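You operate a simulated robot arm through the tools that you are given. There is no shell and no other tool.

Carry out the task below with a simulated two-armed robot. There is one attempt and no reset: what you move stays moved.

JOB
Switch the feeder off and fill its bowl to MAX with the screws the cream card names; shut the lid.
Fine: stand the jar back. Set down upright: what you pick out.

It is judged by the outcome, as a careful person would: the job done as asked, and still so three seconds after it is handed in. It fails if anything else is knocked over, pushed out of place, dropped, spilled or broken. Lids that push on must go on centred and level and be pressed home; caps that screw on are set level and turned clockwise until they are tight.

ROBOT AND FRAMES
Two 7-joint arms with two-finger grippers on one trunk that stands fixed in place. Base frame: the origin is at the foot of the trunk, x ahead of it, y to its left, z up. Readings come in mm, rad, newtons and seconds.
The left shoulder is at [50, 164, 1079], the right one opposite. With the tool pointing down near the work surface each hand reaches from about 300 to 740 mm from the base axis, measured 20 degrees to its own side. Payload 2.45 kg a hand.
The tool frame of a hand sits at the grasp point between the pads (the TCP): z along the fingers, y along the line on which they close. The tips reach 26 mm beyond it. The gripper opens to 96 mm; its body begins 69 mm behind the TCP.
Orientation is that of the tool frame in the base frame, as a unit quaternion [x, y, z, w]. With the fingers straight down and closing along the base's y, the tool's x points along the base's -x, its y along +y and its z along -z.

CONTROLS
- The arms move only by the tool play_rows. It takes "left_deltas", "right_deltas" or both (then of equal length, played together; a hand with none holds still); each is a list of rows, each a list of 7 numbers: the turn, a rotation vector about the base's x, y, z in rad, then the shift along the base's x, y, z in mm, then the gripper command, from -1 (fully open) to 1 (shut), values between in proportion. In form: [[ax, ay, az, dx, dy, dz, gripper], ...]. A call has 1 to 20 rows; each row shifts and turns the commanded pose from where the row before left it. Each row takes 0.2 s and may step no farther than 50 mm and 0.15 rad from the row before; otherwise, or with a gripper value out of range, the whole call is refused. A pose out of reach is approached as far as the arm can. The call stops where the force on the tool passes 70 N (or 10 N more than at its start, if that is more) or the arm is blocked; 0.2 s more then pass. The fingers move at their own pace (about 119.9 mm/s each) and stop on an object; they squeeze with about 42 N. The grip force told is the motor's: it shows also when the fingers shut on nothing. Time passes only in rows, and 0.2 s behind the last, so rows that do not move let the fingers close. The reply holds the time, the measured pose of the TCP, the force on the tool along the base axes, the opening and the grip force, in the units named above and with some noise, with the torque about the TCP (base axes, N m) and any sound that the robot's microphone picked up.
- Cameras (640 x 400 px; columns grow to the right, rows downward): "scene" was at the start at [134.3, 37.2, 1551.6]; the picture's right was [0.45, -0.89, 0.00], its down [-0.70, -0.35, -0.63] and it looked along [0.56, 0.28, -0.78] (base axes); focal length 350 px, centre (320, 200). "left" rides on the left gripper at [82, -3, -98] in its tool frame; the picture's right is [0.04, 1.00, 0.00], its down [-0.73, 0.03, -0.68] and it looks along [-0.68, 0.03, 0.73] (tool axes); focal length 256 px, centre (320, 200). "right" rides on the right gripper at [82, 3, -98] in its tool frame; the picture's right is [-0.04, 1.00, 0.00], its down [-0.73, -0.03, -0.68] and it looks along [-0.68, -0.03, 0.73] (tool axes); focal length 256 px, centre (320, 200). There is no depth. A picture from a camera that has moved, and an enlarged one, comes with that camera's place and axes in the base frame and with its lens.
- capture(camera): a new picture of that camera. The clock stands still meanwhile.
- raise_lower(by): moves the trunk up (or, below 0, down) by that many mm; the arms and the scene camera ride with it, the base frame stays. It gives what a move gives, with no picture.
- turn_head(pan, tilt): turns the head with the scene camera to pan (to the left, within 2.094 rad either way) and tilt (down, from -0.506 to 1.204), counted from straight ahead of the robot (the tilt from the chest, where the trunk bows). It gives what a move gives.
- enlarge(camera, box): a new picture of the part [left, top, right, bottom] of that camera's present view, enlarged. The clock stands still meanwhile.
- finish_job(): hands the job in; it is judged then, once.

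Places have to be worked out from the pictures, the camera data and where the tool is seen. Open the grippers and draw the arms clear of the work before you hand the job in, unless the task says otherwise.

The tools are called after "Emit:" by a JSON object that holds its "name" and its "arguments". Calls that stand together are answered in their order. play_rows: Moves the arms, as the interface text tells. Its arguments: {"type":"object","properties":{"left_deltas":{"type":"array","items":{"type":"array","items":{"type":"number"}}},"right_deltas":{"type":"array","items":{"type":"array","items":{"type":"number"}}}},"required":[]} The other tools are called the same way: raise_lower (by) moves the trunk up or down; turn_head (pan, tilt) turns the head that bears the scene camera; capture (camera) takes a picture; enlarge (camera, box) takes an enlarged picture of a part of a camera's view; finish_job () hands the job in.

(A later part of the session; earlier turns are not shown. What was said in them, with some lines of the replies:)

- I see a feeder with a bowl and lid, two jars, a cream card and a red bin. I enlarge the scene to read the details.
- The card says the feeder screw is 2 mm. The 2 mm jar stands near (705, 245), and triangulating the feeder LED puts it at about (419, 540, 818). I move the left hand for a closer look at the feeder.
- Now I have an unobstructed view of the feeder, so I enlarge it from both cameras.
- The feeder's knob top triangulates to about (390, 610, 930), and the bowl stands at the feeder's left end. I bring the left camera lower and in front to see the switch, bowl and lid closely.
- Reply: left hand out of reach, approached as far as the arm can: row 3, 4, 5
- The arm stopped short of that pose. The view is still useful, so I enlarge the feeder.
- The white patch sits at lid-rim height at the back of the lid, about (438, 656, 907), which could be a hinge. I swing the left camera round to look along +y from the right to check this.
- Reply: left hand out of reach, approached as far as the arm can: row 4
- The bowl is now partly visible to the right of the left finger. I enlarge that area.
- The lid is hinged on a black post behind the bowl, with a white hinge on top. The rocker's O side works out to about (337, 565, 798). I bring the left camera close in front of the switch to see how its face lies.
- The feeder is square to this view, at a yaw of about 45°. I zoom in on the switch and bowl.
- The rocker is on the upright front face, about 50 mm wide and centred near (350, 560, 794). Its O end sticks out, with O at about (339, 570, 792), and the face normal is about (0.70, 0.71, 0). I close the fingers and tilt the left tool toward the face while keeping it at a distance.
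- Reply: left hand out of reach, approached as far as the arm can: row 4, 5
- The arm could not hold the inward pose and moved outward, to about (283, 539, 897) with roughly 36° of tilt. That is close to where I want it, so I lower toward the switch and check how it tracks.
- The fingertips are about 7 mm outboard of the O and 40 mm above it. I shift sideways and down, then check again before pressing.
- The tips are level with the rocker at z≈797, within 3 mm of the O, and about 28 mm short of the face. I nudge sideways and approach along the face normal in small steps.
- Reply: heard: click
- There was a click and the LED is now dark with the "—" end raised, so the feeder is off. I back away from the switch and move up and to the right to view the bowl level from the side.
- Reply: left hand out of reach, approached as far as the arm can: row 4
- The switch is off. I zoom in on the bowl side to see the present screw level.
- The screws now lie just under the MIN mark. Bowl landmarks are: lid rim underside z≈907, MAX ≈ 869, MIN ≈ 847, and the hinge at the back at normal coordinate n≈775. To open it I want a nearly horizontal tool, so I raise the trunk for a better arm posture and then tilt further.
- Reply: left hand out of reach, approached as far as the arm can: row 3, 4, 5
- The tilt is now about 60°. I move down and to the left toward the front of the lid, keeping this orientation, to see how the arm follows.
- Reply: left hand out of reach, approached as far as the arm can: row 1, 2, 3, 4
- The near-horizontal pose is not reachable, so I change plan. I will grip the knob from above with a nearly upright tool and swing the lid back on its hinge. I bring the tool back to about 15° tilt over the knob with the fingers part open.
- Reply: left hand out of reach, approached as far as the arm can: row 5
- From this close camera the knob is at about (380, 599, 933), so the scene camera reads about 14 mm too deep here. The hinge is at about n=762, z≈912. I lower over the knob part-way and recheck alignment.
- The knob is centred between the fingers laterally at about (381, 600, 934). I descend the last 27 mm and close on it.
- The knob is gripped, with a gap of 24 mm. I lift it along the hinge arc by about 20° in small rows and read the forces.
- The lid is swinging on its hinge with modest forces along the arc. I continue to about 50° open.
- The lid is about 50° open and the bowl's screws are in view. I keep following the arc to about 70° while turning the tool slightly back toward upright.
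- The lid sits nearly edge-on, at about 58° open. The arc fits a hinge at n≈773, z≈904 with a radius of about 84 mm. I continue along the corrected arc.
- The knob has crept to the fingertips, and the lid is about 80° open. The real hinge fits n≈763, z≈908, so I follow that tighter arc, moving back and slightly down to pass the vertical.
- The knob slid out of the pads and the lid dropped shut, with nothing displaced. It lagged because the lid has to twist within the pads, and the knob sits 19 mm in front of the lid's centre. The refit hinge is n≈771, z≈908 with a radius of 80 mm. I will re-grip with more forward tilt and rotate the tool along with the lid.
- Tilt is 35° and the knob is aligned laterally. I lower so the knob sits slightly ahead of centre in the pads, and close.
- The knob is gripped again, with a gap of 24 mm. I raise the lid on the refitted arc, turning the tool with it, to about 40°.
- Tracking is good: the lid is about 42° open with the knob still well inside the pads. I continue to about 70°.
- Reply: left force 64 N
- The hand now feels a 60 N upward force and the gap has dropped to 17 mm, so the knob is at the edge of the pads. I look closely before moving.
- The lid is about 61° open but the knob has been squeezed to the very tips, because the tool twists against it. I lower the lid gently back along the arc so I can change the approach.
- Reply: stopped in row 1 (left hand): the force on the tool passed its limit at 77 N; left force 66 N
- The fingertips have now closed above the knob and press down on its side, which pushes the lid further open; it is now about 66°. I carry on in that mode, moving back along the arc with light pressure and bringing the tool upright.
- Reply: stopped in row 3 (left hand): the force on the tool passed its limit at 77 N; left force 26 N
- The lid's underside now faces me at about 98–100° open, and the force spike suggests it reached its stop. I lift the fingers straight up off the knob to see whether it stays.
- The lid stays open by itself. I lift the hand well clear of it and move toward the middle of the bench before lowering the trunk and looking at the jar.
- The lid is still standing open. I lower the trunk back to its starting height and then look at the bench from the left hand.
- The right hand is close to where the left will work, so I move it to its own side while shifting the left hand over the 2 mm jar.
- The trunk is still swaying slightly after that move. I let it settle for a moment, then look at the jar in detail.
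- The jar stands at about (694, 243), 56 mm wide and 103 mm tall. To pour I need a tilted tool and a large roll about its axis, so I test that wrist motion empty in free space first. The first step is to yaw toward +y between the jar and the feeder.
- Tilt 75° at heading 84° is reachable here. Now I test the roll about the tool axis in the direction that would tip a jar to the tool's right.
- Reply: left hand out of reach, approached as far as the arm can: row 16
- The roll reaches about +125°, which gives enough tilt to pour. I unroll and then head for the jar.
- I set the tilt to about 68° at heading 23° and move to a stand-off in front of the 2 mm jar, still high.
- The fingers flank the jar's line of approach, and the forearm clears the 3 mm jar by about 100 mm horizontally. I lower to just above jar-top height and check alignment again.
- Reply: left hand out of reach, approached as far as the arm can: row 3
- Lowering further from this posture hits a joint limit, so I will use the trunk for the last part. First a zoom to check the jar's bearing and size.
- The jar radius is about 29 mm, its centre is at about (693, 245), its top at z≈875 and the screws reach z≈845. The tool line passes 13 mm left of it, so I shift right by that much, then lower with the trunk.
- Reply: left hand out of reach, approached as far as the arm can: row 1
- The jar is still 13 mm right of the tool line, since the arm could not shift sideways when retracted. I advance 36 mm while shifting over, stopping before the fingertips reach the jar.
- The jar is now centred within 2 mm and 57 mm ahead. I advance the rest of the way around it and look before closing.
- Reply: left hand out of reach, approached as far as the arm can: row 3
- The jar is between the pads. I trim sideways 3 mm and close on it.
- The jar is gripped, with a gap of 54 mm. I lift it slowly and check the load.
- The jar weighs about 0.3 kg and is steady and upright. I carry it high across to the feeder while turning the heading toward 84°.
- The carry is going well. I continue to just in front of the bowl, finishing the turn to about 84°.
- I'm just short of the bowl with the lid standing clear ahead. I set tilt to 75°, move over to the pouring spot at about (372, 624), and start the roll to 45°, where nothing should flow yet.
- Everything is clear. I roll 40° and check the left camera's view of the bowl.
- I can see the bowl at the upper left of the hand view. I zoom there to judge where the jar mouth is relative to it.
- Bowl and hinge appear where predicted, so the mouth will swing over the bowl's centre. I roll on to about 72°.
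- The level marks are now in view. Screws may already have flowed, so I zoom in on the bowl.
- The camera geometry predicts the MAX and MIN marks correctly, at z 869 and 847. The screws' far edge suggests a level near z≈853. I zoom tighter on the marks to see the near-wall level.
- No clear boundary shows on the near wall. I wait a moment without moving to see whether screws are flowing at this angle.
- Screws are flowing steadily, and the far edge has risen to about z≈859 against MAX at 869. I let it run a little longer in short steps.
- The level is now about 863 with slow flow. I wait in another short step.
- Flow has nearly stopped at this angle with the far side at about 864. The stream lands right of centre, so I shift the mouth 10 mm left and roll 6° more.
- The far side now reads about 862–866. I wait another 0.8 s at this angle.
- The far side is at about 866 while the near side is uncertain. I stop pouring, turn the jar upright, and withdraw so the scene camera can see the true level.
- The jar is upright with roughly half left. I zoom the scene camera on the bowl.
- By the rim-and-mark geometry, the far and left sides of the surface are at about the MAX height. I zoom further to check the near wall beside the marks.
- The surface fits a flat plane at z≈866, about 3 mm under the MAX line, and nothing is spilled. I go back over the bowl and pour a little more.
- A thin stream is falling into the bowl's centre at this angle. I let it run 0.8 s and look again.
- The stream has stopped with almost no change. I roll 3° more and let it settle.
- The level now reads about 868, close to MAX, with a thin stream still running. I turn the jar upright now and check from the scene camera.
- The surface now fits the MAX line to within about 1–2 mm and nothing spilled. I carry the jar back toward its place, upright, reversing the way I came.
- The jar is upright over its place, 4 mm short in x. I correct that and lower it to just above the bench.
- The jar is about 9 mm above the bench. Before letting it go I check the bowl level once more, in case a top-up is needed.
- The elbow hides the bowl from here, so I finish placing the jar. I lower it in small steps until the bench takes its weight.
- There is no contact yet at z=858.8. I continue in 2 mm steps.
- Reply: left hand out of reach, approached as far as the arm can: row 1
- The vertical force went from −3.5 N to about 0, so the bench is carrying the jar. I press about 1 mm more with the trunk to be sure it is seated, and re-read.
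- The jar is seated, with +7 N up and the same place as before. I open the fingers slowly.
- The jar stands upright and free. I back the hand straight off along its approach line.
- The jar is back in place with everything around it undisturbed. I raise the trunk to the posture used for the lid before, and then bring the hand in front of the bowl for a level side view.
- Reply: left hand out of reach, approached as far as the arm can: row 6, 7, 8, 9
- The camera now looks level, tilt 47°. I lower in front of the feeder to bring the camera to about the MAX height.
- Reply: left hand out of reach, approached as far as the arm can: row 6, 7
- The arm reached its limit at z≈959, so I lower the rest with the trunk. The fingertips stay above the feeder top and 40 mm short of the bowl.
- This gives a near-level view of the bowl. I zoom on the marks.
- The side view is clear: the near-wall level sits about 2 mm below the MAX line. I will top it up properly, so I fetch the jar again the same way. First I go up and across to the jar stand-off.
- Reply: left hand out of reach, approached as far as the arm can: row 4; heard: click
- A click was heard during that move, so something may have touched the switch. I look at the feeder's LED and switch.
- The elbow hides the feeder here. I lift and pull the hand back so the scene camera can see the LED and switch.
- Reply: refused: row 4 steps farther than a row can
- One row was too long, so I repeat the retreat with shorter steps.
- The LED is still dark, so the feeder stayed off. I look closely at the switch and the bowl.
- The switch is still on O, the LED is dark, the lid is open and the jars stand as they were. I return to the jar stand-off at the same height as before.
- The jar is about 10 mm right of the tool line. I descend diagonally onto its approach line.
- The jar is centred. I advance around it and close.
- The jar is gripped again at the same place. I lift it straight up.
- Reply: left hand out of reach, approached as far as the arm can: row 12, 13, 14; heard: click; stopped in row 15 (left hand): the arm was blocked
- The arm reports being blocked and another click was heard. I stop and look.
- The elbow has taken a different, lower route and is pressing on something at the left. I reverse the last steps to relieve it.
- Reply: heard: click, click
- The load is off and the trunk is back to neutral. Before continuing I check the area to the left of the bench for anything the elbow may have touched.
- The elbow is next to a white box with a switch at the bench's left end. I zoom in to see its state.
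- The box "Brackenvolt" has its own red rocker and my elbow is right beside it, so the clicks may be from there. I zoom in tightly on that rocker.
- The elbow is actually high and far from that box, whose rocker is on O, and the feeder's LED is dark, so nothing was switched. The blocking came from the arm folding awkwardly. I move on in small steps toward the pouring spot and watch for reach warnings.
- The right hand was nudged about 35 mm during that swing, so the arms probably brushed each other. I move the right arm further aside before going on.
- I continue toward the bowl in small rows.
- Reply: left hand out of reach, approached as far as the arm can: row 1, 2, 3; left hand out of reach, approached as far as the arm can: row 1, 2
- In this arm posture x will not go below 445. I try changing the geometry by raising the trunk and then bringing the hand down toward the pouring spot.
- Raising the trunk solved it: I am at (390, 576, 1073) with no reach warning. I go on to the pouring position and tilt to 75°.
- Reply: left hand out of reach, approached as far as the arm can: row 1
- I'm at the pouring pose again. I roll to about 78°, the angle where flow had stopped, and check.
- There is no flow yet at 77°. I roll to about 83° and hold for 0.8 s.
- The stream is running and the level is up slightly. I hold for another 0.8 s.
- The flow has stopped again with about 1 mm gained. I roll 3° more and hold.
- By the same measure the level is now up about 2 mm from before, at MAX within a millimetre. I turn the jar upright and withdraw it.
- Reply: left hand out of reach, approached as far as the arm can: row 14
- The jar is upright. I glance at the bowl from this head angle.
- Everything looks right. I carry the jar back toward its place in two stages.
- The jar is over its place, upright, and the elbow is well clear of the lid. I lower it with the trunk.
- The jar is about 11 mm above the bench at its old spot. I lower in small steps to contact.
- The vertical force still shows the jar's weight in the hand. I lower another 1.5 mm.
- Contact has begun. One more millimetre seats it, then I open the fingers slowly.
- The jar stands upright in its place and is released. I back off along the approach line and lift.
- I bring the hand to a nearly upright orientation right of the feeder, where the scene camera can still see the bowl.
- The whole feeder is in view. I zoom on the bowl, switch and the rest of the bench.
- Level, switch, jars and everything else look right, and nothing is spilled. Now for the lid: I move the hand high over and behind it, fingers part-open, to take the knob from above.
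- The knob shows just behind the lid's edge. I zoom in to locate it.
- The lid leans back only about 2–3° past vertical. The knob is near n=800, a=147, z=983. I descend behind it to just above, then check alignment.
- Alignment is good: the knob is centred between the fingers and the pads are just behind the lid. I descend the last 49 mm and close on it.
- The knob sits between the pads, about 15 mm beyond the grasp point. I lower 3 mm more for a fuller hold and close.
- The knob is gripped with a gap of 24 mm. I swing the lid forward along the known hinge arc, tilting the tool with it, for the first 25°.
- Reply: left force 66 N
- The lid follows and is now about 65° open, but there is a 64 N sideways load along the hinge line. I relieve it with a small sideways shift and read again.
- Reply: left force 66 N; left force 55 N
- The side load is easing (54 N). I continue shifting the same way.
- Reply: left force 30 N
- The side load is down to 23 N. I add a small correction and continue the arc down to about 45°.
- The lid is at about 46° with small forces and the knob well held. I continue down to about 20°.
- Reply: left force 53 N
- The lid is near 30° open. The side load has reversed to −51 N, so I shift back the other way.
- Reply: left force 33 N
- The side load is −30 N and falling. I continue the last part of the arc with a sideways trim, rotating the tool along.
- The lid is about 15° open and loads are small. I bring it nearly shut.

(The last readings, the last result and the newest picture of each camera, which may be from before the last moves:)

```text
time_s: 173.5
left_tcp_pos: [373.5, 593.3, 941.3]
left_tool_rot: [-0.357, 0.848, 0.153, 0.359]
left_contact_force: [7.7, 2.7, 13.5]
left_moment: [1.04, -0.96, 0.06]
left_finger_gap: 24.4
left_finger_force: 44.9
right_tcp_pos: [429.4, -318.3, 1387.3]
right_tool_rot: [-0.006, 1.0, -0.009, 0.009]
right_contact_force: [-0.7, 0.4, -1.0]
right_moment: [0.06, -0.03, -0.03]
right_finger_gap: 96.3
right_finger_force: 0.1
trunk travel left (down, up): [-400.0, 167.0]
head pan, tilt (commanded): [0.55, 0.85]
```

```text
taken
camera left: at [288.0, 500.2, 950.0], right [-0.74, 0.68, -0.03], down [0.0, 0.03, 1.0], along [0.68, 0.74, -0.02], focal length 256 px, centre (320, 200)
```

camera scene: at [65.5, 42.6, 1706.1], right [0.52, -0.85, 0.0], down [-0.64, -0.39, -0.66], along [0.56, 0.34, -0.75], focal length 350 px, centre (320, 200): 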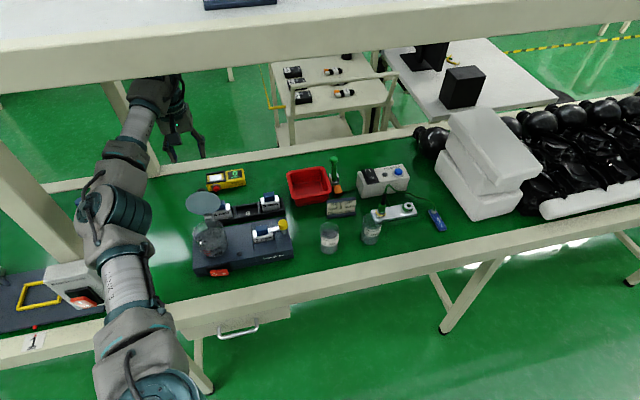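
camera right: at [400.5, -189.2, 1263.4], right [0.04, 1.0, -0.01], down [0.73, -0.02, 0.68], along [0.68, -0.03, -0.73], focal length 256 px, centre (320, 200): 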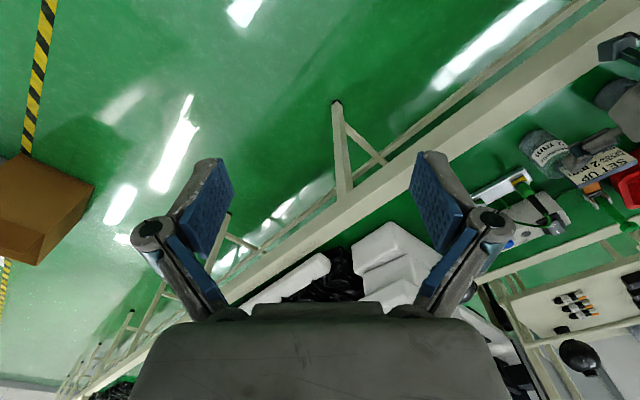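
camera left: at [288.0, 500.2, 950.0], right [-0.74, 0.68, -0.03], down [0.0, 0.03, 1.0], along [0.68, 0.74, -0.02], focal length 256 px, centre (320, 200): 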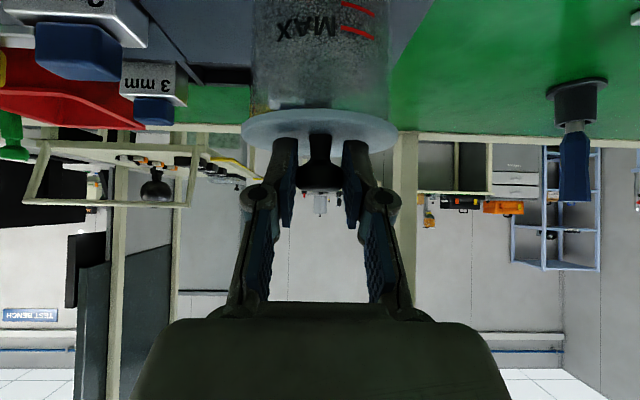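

The lid is within a few degrees of shut. I bring it down the last bit until it seats.

Emit:
{"name": "play_rows", "arguments": {"left_deltas": [[0.02, -0.0196, 0, -1.5, -1.6, -4, 1], [0, 0, 0, -0.5, -0.5, -3, 1], [0, 0, 0, 0, 0, 0, 1]]}}

Emit:
{"name": "enlarge", "arguments": {"camera": "left", "box": [220, 0, 420, 240]}}

Emit:
{"name": "enlarge", "arguments": {"camera": "scene", "box": [170, 170, 270, 290]}}

```text
time_s: 174.3
left_tcp_pos: [373.6, 590.6, 937.5]
left_tool_rot: [-0.356, 0.841, 0.159, 0.375]
left_contact_force: [5.9, 13.5, 34.2]
left_moment: [0.49, -0.4, 0.08]
left_finger_gap: 24.9
left_finger_force: 44.8
right_tcp_pos: [429.5, -318.6, 1387.4]
right_tool_rot: [-0.007, 1.0, -0.009, 0.011]
right_contact_force: [0.1, 0.0, 0.1]
right_moment: [-0.03, 0.0, 0.01]
right_finger_gap: 96.1
right_finger_force: 0.0
trunk travel left (down, up): [-400.0, 167.0]
head pan, tilt (commanded): [0.55, 0.85]
```

```text
1.67 times, centred on (320, 120) of left
camera zoom: at [286.6, 499.0, 941.5], right [-0.73, 0.68, -0.03], down [-0.03, 0.01, 1.0], along [0.68, 0.74, 0.01], focal length 427 px, centre (320, 333)
```

zoom: 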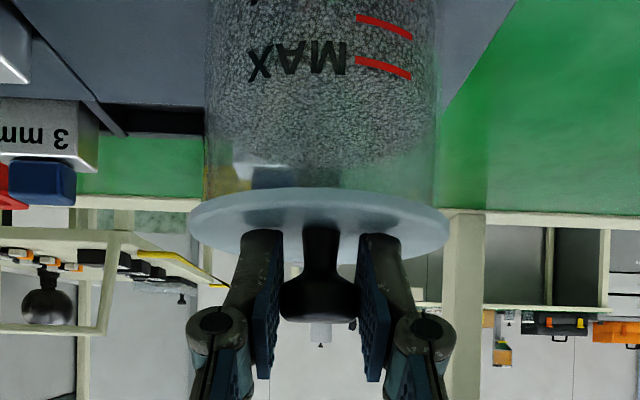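

```text
3.33 times, centred on (220, 230) of scene
camera zoom: at [60.7, 38.9, 1706.7], right [0.52, -0.85, 0.0], down [-0.64, -0.39, -0.66], along [0.56, 0.35, -0.75], focal length 1165 px, centre (653, 100)
```

zoom: 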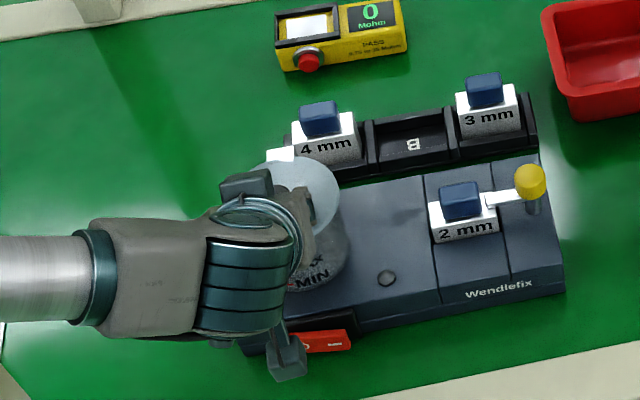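

The lid is down and seated, with 34 N of press. I open the fingers and see that it stays level.

Emit:
{"name": "play_rows", "arguments": {"left_deltas": [[0, 0, 0, 0, 0, 0.5, 0.2], [0, 0, 0, 0, 0, 0.5, -0.25], [0, 0, 0, 0, 0, 0, -0.25], [0, 0, 0, 0, 0, 0, -0.25]]}}

Emit:
{"name": "enlarge", "arguments": {"camera": "left", "box": [220, 0, 420, 240]}}

```text
time_s: 175.3
left_tcp_pos: [372.3, 588.4, 933.0]
left_tool_rot: [-0.355, 0.845, 0.156, 0.369]
left_contact_force: [-2.9, -2.9, 11.2]
left_moment: [-0.01, 0.04, 0.05]
left_finger_gap: 62.5
left_finger_force: 5.4
right_tcp_pos: [429.1, -318.4, 1387.6]
right_tool_rot: [-0.006, 1.0, -0.009, 0.01]
right_contact_force: [0.2, 0.3, -0.4]
right_moment: [0.0, 0.03, -0.01]
right_finger_gap: 96.1
right_finger_force: 0.0
trunk travel left (down, up): [-400.0, 167.0]
head pan, tilt (commanded): [0.55, 0.85]
```

```text
1.67 times, centred on (320, 120) of left
camera zoom: at [284.9, 495.8, 939.5], right [-0.73, 0.68, -0.03], down [-0.02, 0.02, 1.0], along [0.68, 0.73, 0.0], focal length 427 px, centre (320, 333)
```

zoom: 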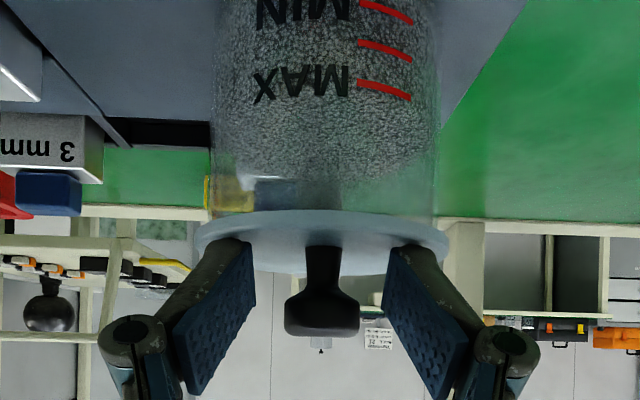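

The lid stays shut with the knob upright, and my fingertips only rest lightly on it. I lift them off straight up and back.

Emit:
{"name": "play_rows", "arguments": {"left_deltas": [[0, 0, 0, 0, 0, 6, -0.25], [0, 0, 0, -2, -2, 15, -0.25], [0, 0, 0, -5, -5, 20, -0.25], [0, 0, 0, -5, -5, 25, -0.25], [0, 0, 0, 0, 0, 25, -0.25], [0, 0, 0, 0, 0, 25, -0.25]]}}

Emit:
{"name": "capture", "arguments": {"camera": "left"}}

Emit:
{"name": "enlarge", "arguments": {"camera": "scene", "box": [160, 160, 300, 290]}}

```text
time_s: 176.7
left_tcp_pos: [360.5, 578.7, 1050.8]
left_tool_rot: [-0.355, 0.843, 0.157, 0.372]
left_contact_force: [0.1, 0.2, 0.3]
left_moment: [0.02, -0.01, 0.03]
left_finger_gap: 60.1
left_finger_force: 0.2
right_tcp_pos: [428.7, -317.0, 1387.8]
right_tool_rot: [-0.006, 1.0, -0.01, 0.01]
right_contact_force: [0.6, 0.0, -0.2]
right_moment: [0.02, 0.0, 0.01]
right_finger_gap: 96.0
right_finger_force: 0.1
trunk travel left (down, up): [-400.0, 167.0]
head pan, tilt (commanded): [0.55, 0.85]
```

```text
taken
camera left: at [274.0, 485.6, 1056.2], right [-0.73, 0.68, -0.03], down [-0.02, 0.02, 1.0], along [0.68, 0.73, 0.0], focal length 256 px, centre (320, 200)
```

left: 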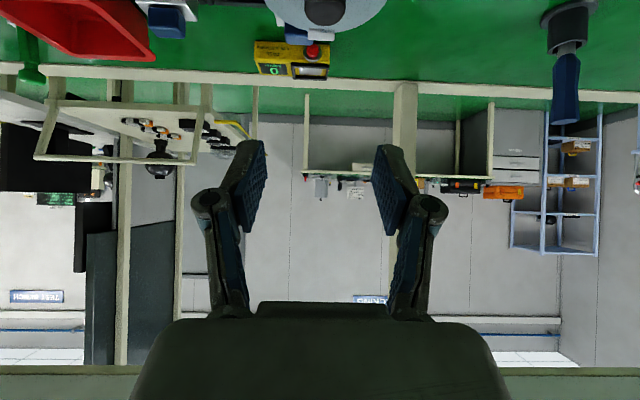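

```text
3.08 times, centred on (230, 225) of scene
camera zoom: at [63.0, 40.7, 1706.2], right [0.52, -0.85, 0.0], down [-0.64, -0.39, -0.66], along [0.56, 0.34, -0.75], focal length 1076 px, centre (597, 123)
```

zoom: 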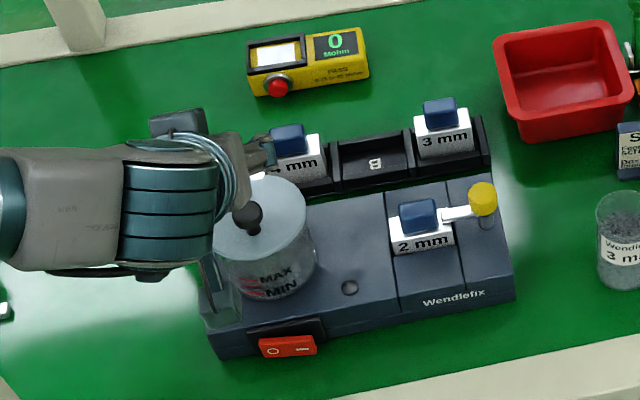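

The lid is shut. I draw the left arm up and away from the work with the gripper open, then inspect everything.

Emit:
{"name": "play_rows", "arguments": {"left_deltas": [[0, 0, 0, 0, -10, 30, -1], [0, 0, 0, 0, -15, 30, -1], [0, 0, 0, 0, -20, 30, -1], [0, 0, 0, 5, -25, 30, -1], [-0.05, 0.05, 0, 5, -30, 20, -1], [-0.05, 0.05, 0, 5, -30, 10, -1], [-0.05, 0.05, 0, 5, -30, 10, -1], [-0.05, 0.05, 0, 0, -30, 5, -1], [-0.05, 0.05, 0, 0, -20, 0, -1], [0, 0, 0, 0, 0, 0, -1], [0, 0, 0, 0, 0, 0, -1]]}}

Emit:
{"name": "capture", "arguments": {"camera": "scene"}}

Emit:
{"name": "capture", "arguments": {"camera": "left"}}

```text
time_s: 179.1
left_tcp_pos: [380.7, 369.3, 1215.4]
left_tool_rot: [-0.377, 0.896, 0.093, 0.216]
left_contact_force: [-0.3, -0.4, -0.6]
left_moment: [-0.01, -0.03, -0.01]
left_finger_gap: 95.8
left_finger_force: 0.0
right_tcp_pos: [427.8, -315.6, 1387.6]
right_tool_rot: [-0.006, 1.0, -0.011, 0.011]
right_contact_force: [-0.4, -0.4, -0.3]
right_moment: [0.0, 0.0, -0.01]
right_finger_gap: 96.3
right_finger_force: 0.1
trunk travel left (down, up): [-400.0, 167.0]
head pan, tilt (commanded): [0.55, 0.85]
```

```text
taken
camera scene: at [63.9, 40.4, 1706.2], right [0.52, -0.85, 0.0], down [-0.64, -0.39, -0.66], along [0.56, 0.34, -0.75], focal length 350 px, centre (320, 200)
```

scene: 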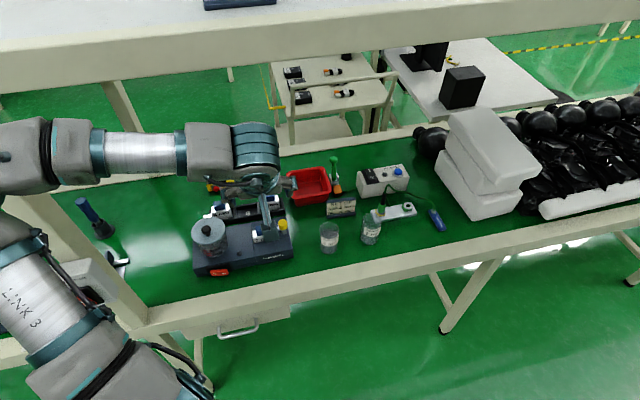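

```text
taken
camera left: at [301.5, 283.1, 1264.8], right [-0.74, 0.67, -0.01], down [0.22, 0.26, 0.94], along [0.64, 0.69, -0.34], focal length 256 px, centre (320, 200)
```

left: 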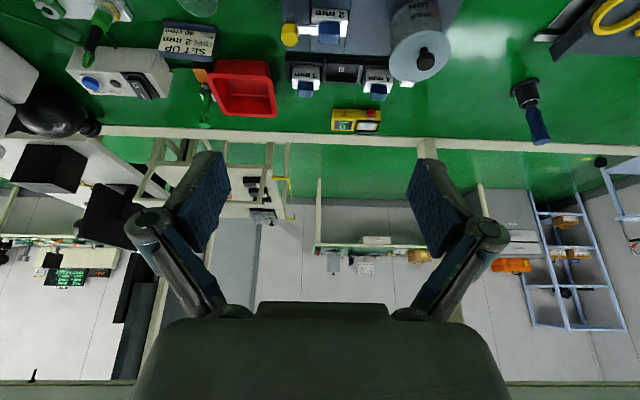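

The arm is clear. I inspect the feeder, lid, switch and bench closely.

Emit:
{"name": "enlarge", "arguments": {"camera": "scene", "box": [180, 190, 300, 290]}}

Emit:
{"name": "enlarge", "arguments": {"camera": "left", "box": [370, 0, 480, 100]}}

Emit:
{"name": "enlarge", "arguments": {"camera": "scene", "box": [280, 140, 480, 270]}}

```text
4.00 times, centred on (240, 240) of scene
camera zoom: at [63.9, 40.4, 1706.2], right [0.52, -0.85, 0.0], down [-0.64, -0.39, -0.66], along [0.56, 0.34, -0.75], focal length 1398 px, centre (640, 40)
```

zoom: 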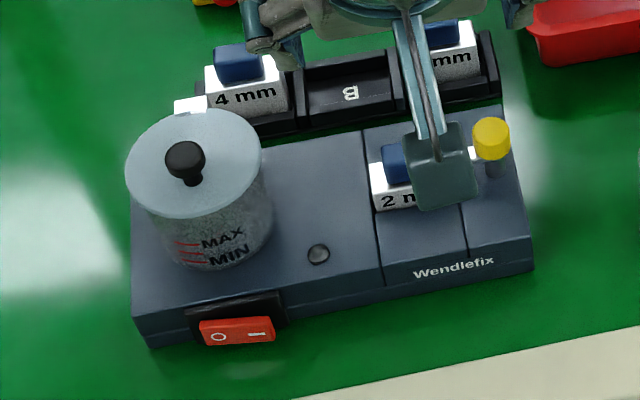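

```text
4.00 times, centred on (425, 50) of left
camera zoom: at [301.5, 283.1, 1264.8], right [-0.74, 0.67, -0.01], down [0.22, 0.26, 0.94], along [0.64, 0.69, -0.34], focal length 1024 px, centre (-100, 800)
```

zoom: 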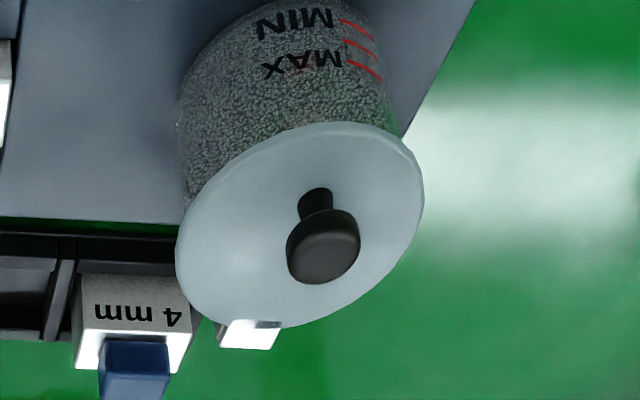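

```text
3.08 times, centred on (380, 205) of scene
camera zoom: at [63.9, 40.4, 1706.2], right [0.52, -0.85, 0.0], down [-0.64, -0.39, -0.66], along [0.56, 0.34, -0.75], focal length 1076 px, centre (135, 185)
```

zoom: 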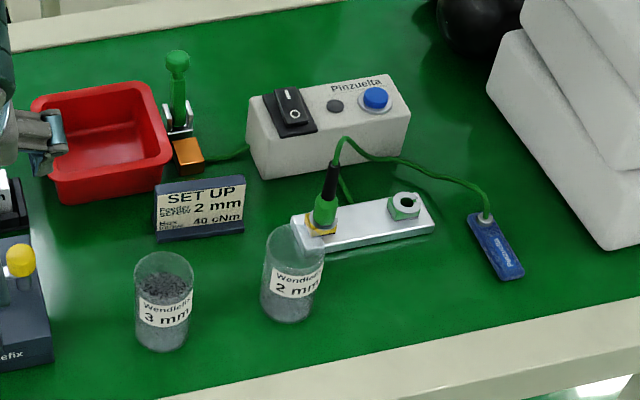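

The lid is shut and level, the switch is on O with the LED dark, and the jar stands upright in its place with nothing spilled or shifted. I draw the left hand a little further back before handing in.

Emit:
{"name": "play_rows", "arguments": {"left_deltas": [[0, 0, 0, -12, -8, 15, -1], [0, 0, 0, -12, -8, 15, -1], [0, 0, 0, -12, -8, 15, -1], [0, 0, 0, -12, -8, 15, -1], [0, 0, 0, 0, 0, 0, -1], [0, 0, 0, 0, 0, 0, -1], [0, 0, 0, 0, 0, 0, -1], [0, 0, 0, 0, 0, 0, -1]]}}

Emit:
{"name": "capture", "arguments": {"camera": "scene"}}

Emit:
{"name": "enlarge", "arguments": {"camera": "scene", "box": [170, 160, 460, 290]}}

```text
time_s: 180.9
left_tcp_pos: [332.9, 336.3, 1275.2]
left_tool_rot: [-0.377, 0.896, 0.093, 0.216]
left_contact_force: [-0.6, -0.3, -0.8]
left_moment: [-0.02, 0.0, 0.03]
left_finger_gap: 95.9
left_finger_force: 0.1
right_tcp_pos: [430.1, -317.0, 1388.8]
right_tool_rot: [-0.006, 1.0, -0.011, 0.01]
right_contact_force: [0.5, 0.0, 0.7]
right_moment: [0.0, 0.0, -0.03]
right_finger_gap: 95.9
right_finger_force: 0.0
trunk travel left (down, up): [-400.0, 167.0]
head pan, tilt (commanded): [0.55, 0.85]
```

```text
taken
camera scene: at [63.8, 39.7, 1706.2], right [0.52, -0.85, 0.0], down [-0.64, -0.39, -0.66], along [0.56, 0.34, -0.75], focal length 350 px, centre (320, 200)
```

scene: 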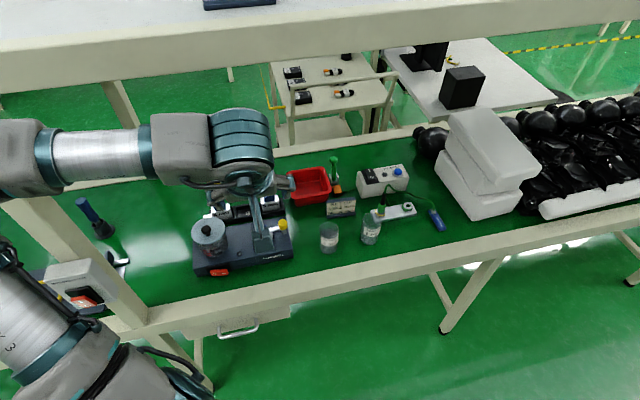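

```text
2.21 times, centred on (315, 225) of scene
camera zoom: at [63.8, 39.7, 1706.2], right [0.52, -0.85, 0.0], down [-0.64, -0.39, -0.66], along [0.56, 0.34, -0.75], focal length 772 px, centre (331, 145)
```

zoom: 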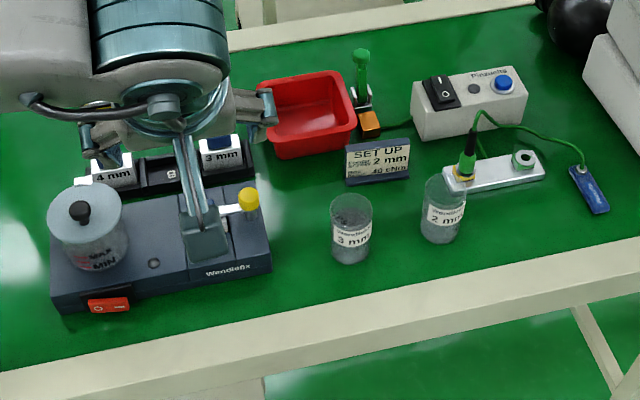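

The feeder is off, its bowl is filled to MAX with 2 mm screws, and the lid is shut. The 2 mm jar stands upright in its place, both grippers are open and both arms are clear. I hand the job in.

Emit:
{"name": "finish_job", "arguments": {}}

```text
The job is handed in.
```

The job is handed in. The feeder is off, its bowl is filled with the 2 mm screws the card names, the lid is shut, and the jar stands upright in its place.

- **Switch:** it is pressed to O and the green LED is dark.
- **Fill level:** after the first pour a side view showed the screws about 2 mm below the MAX line, so I fetched the jar again and topped up. My last measurement puts the level at MAX, give or take about 1 mm. I did not repeat the side view after the top-up.
- **Lid:** it slipped and dropped shut once while I was opening it, with no visible harm. I closed it under control and pressed it down.
- **Jar:** it is back within a few millimetres of where it stood.
- **Arm trouble:** the left arm was blocked once on the way to the second pour. It nudged the right arm about 35 mm, and I heard a few clicks. I could not find what clicked. The feeder stayed off, a second device's switch at the left end of the bench ("Brackenvolt") read O when I checked it, and nothing in view was knocked over or spilled.

Both grippers are open and both arms are clear of the bench.
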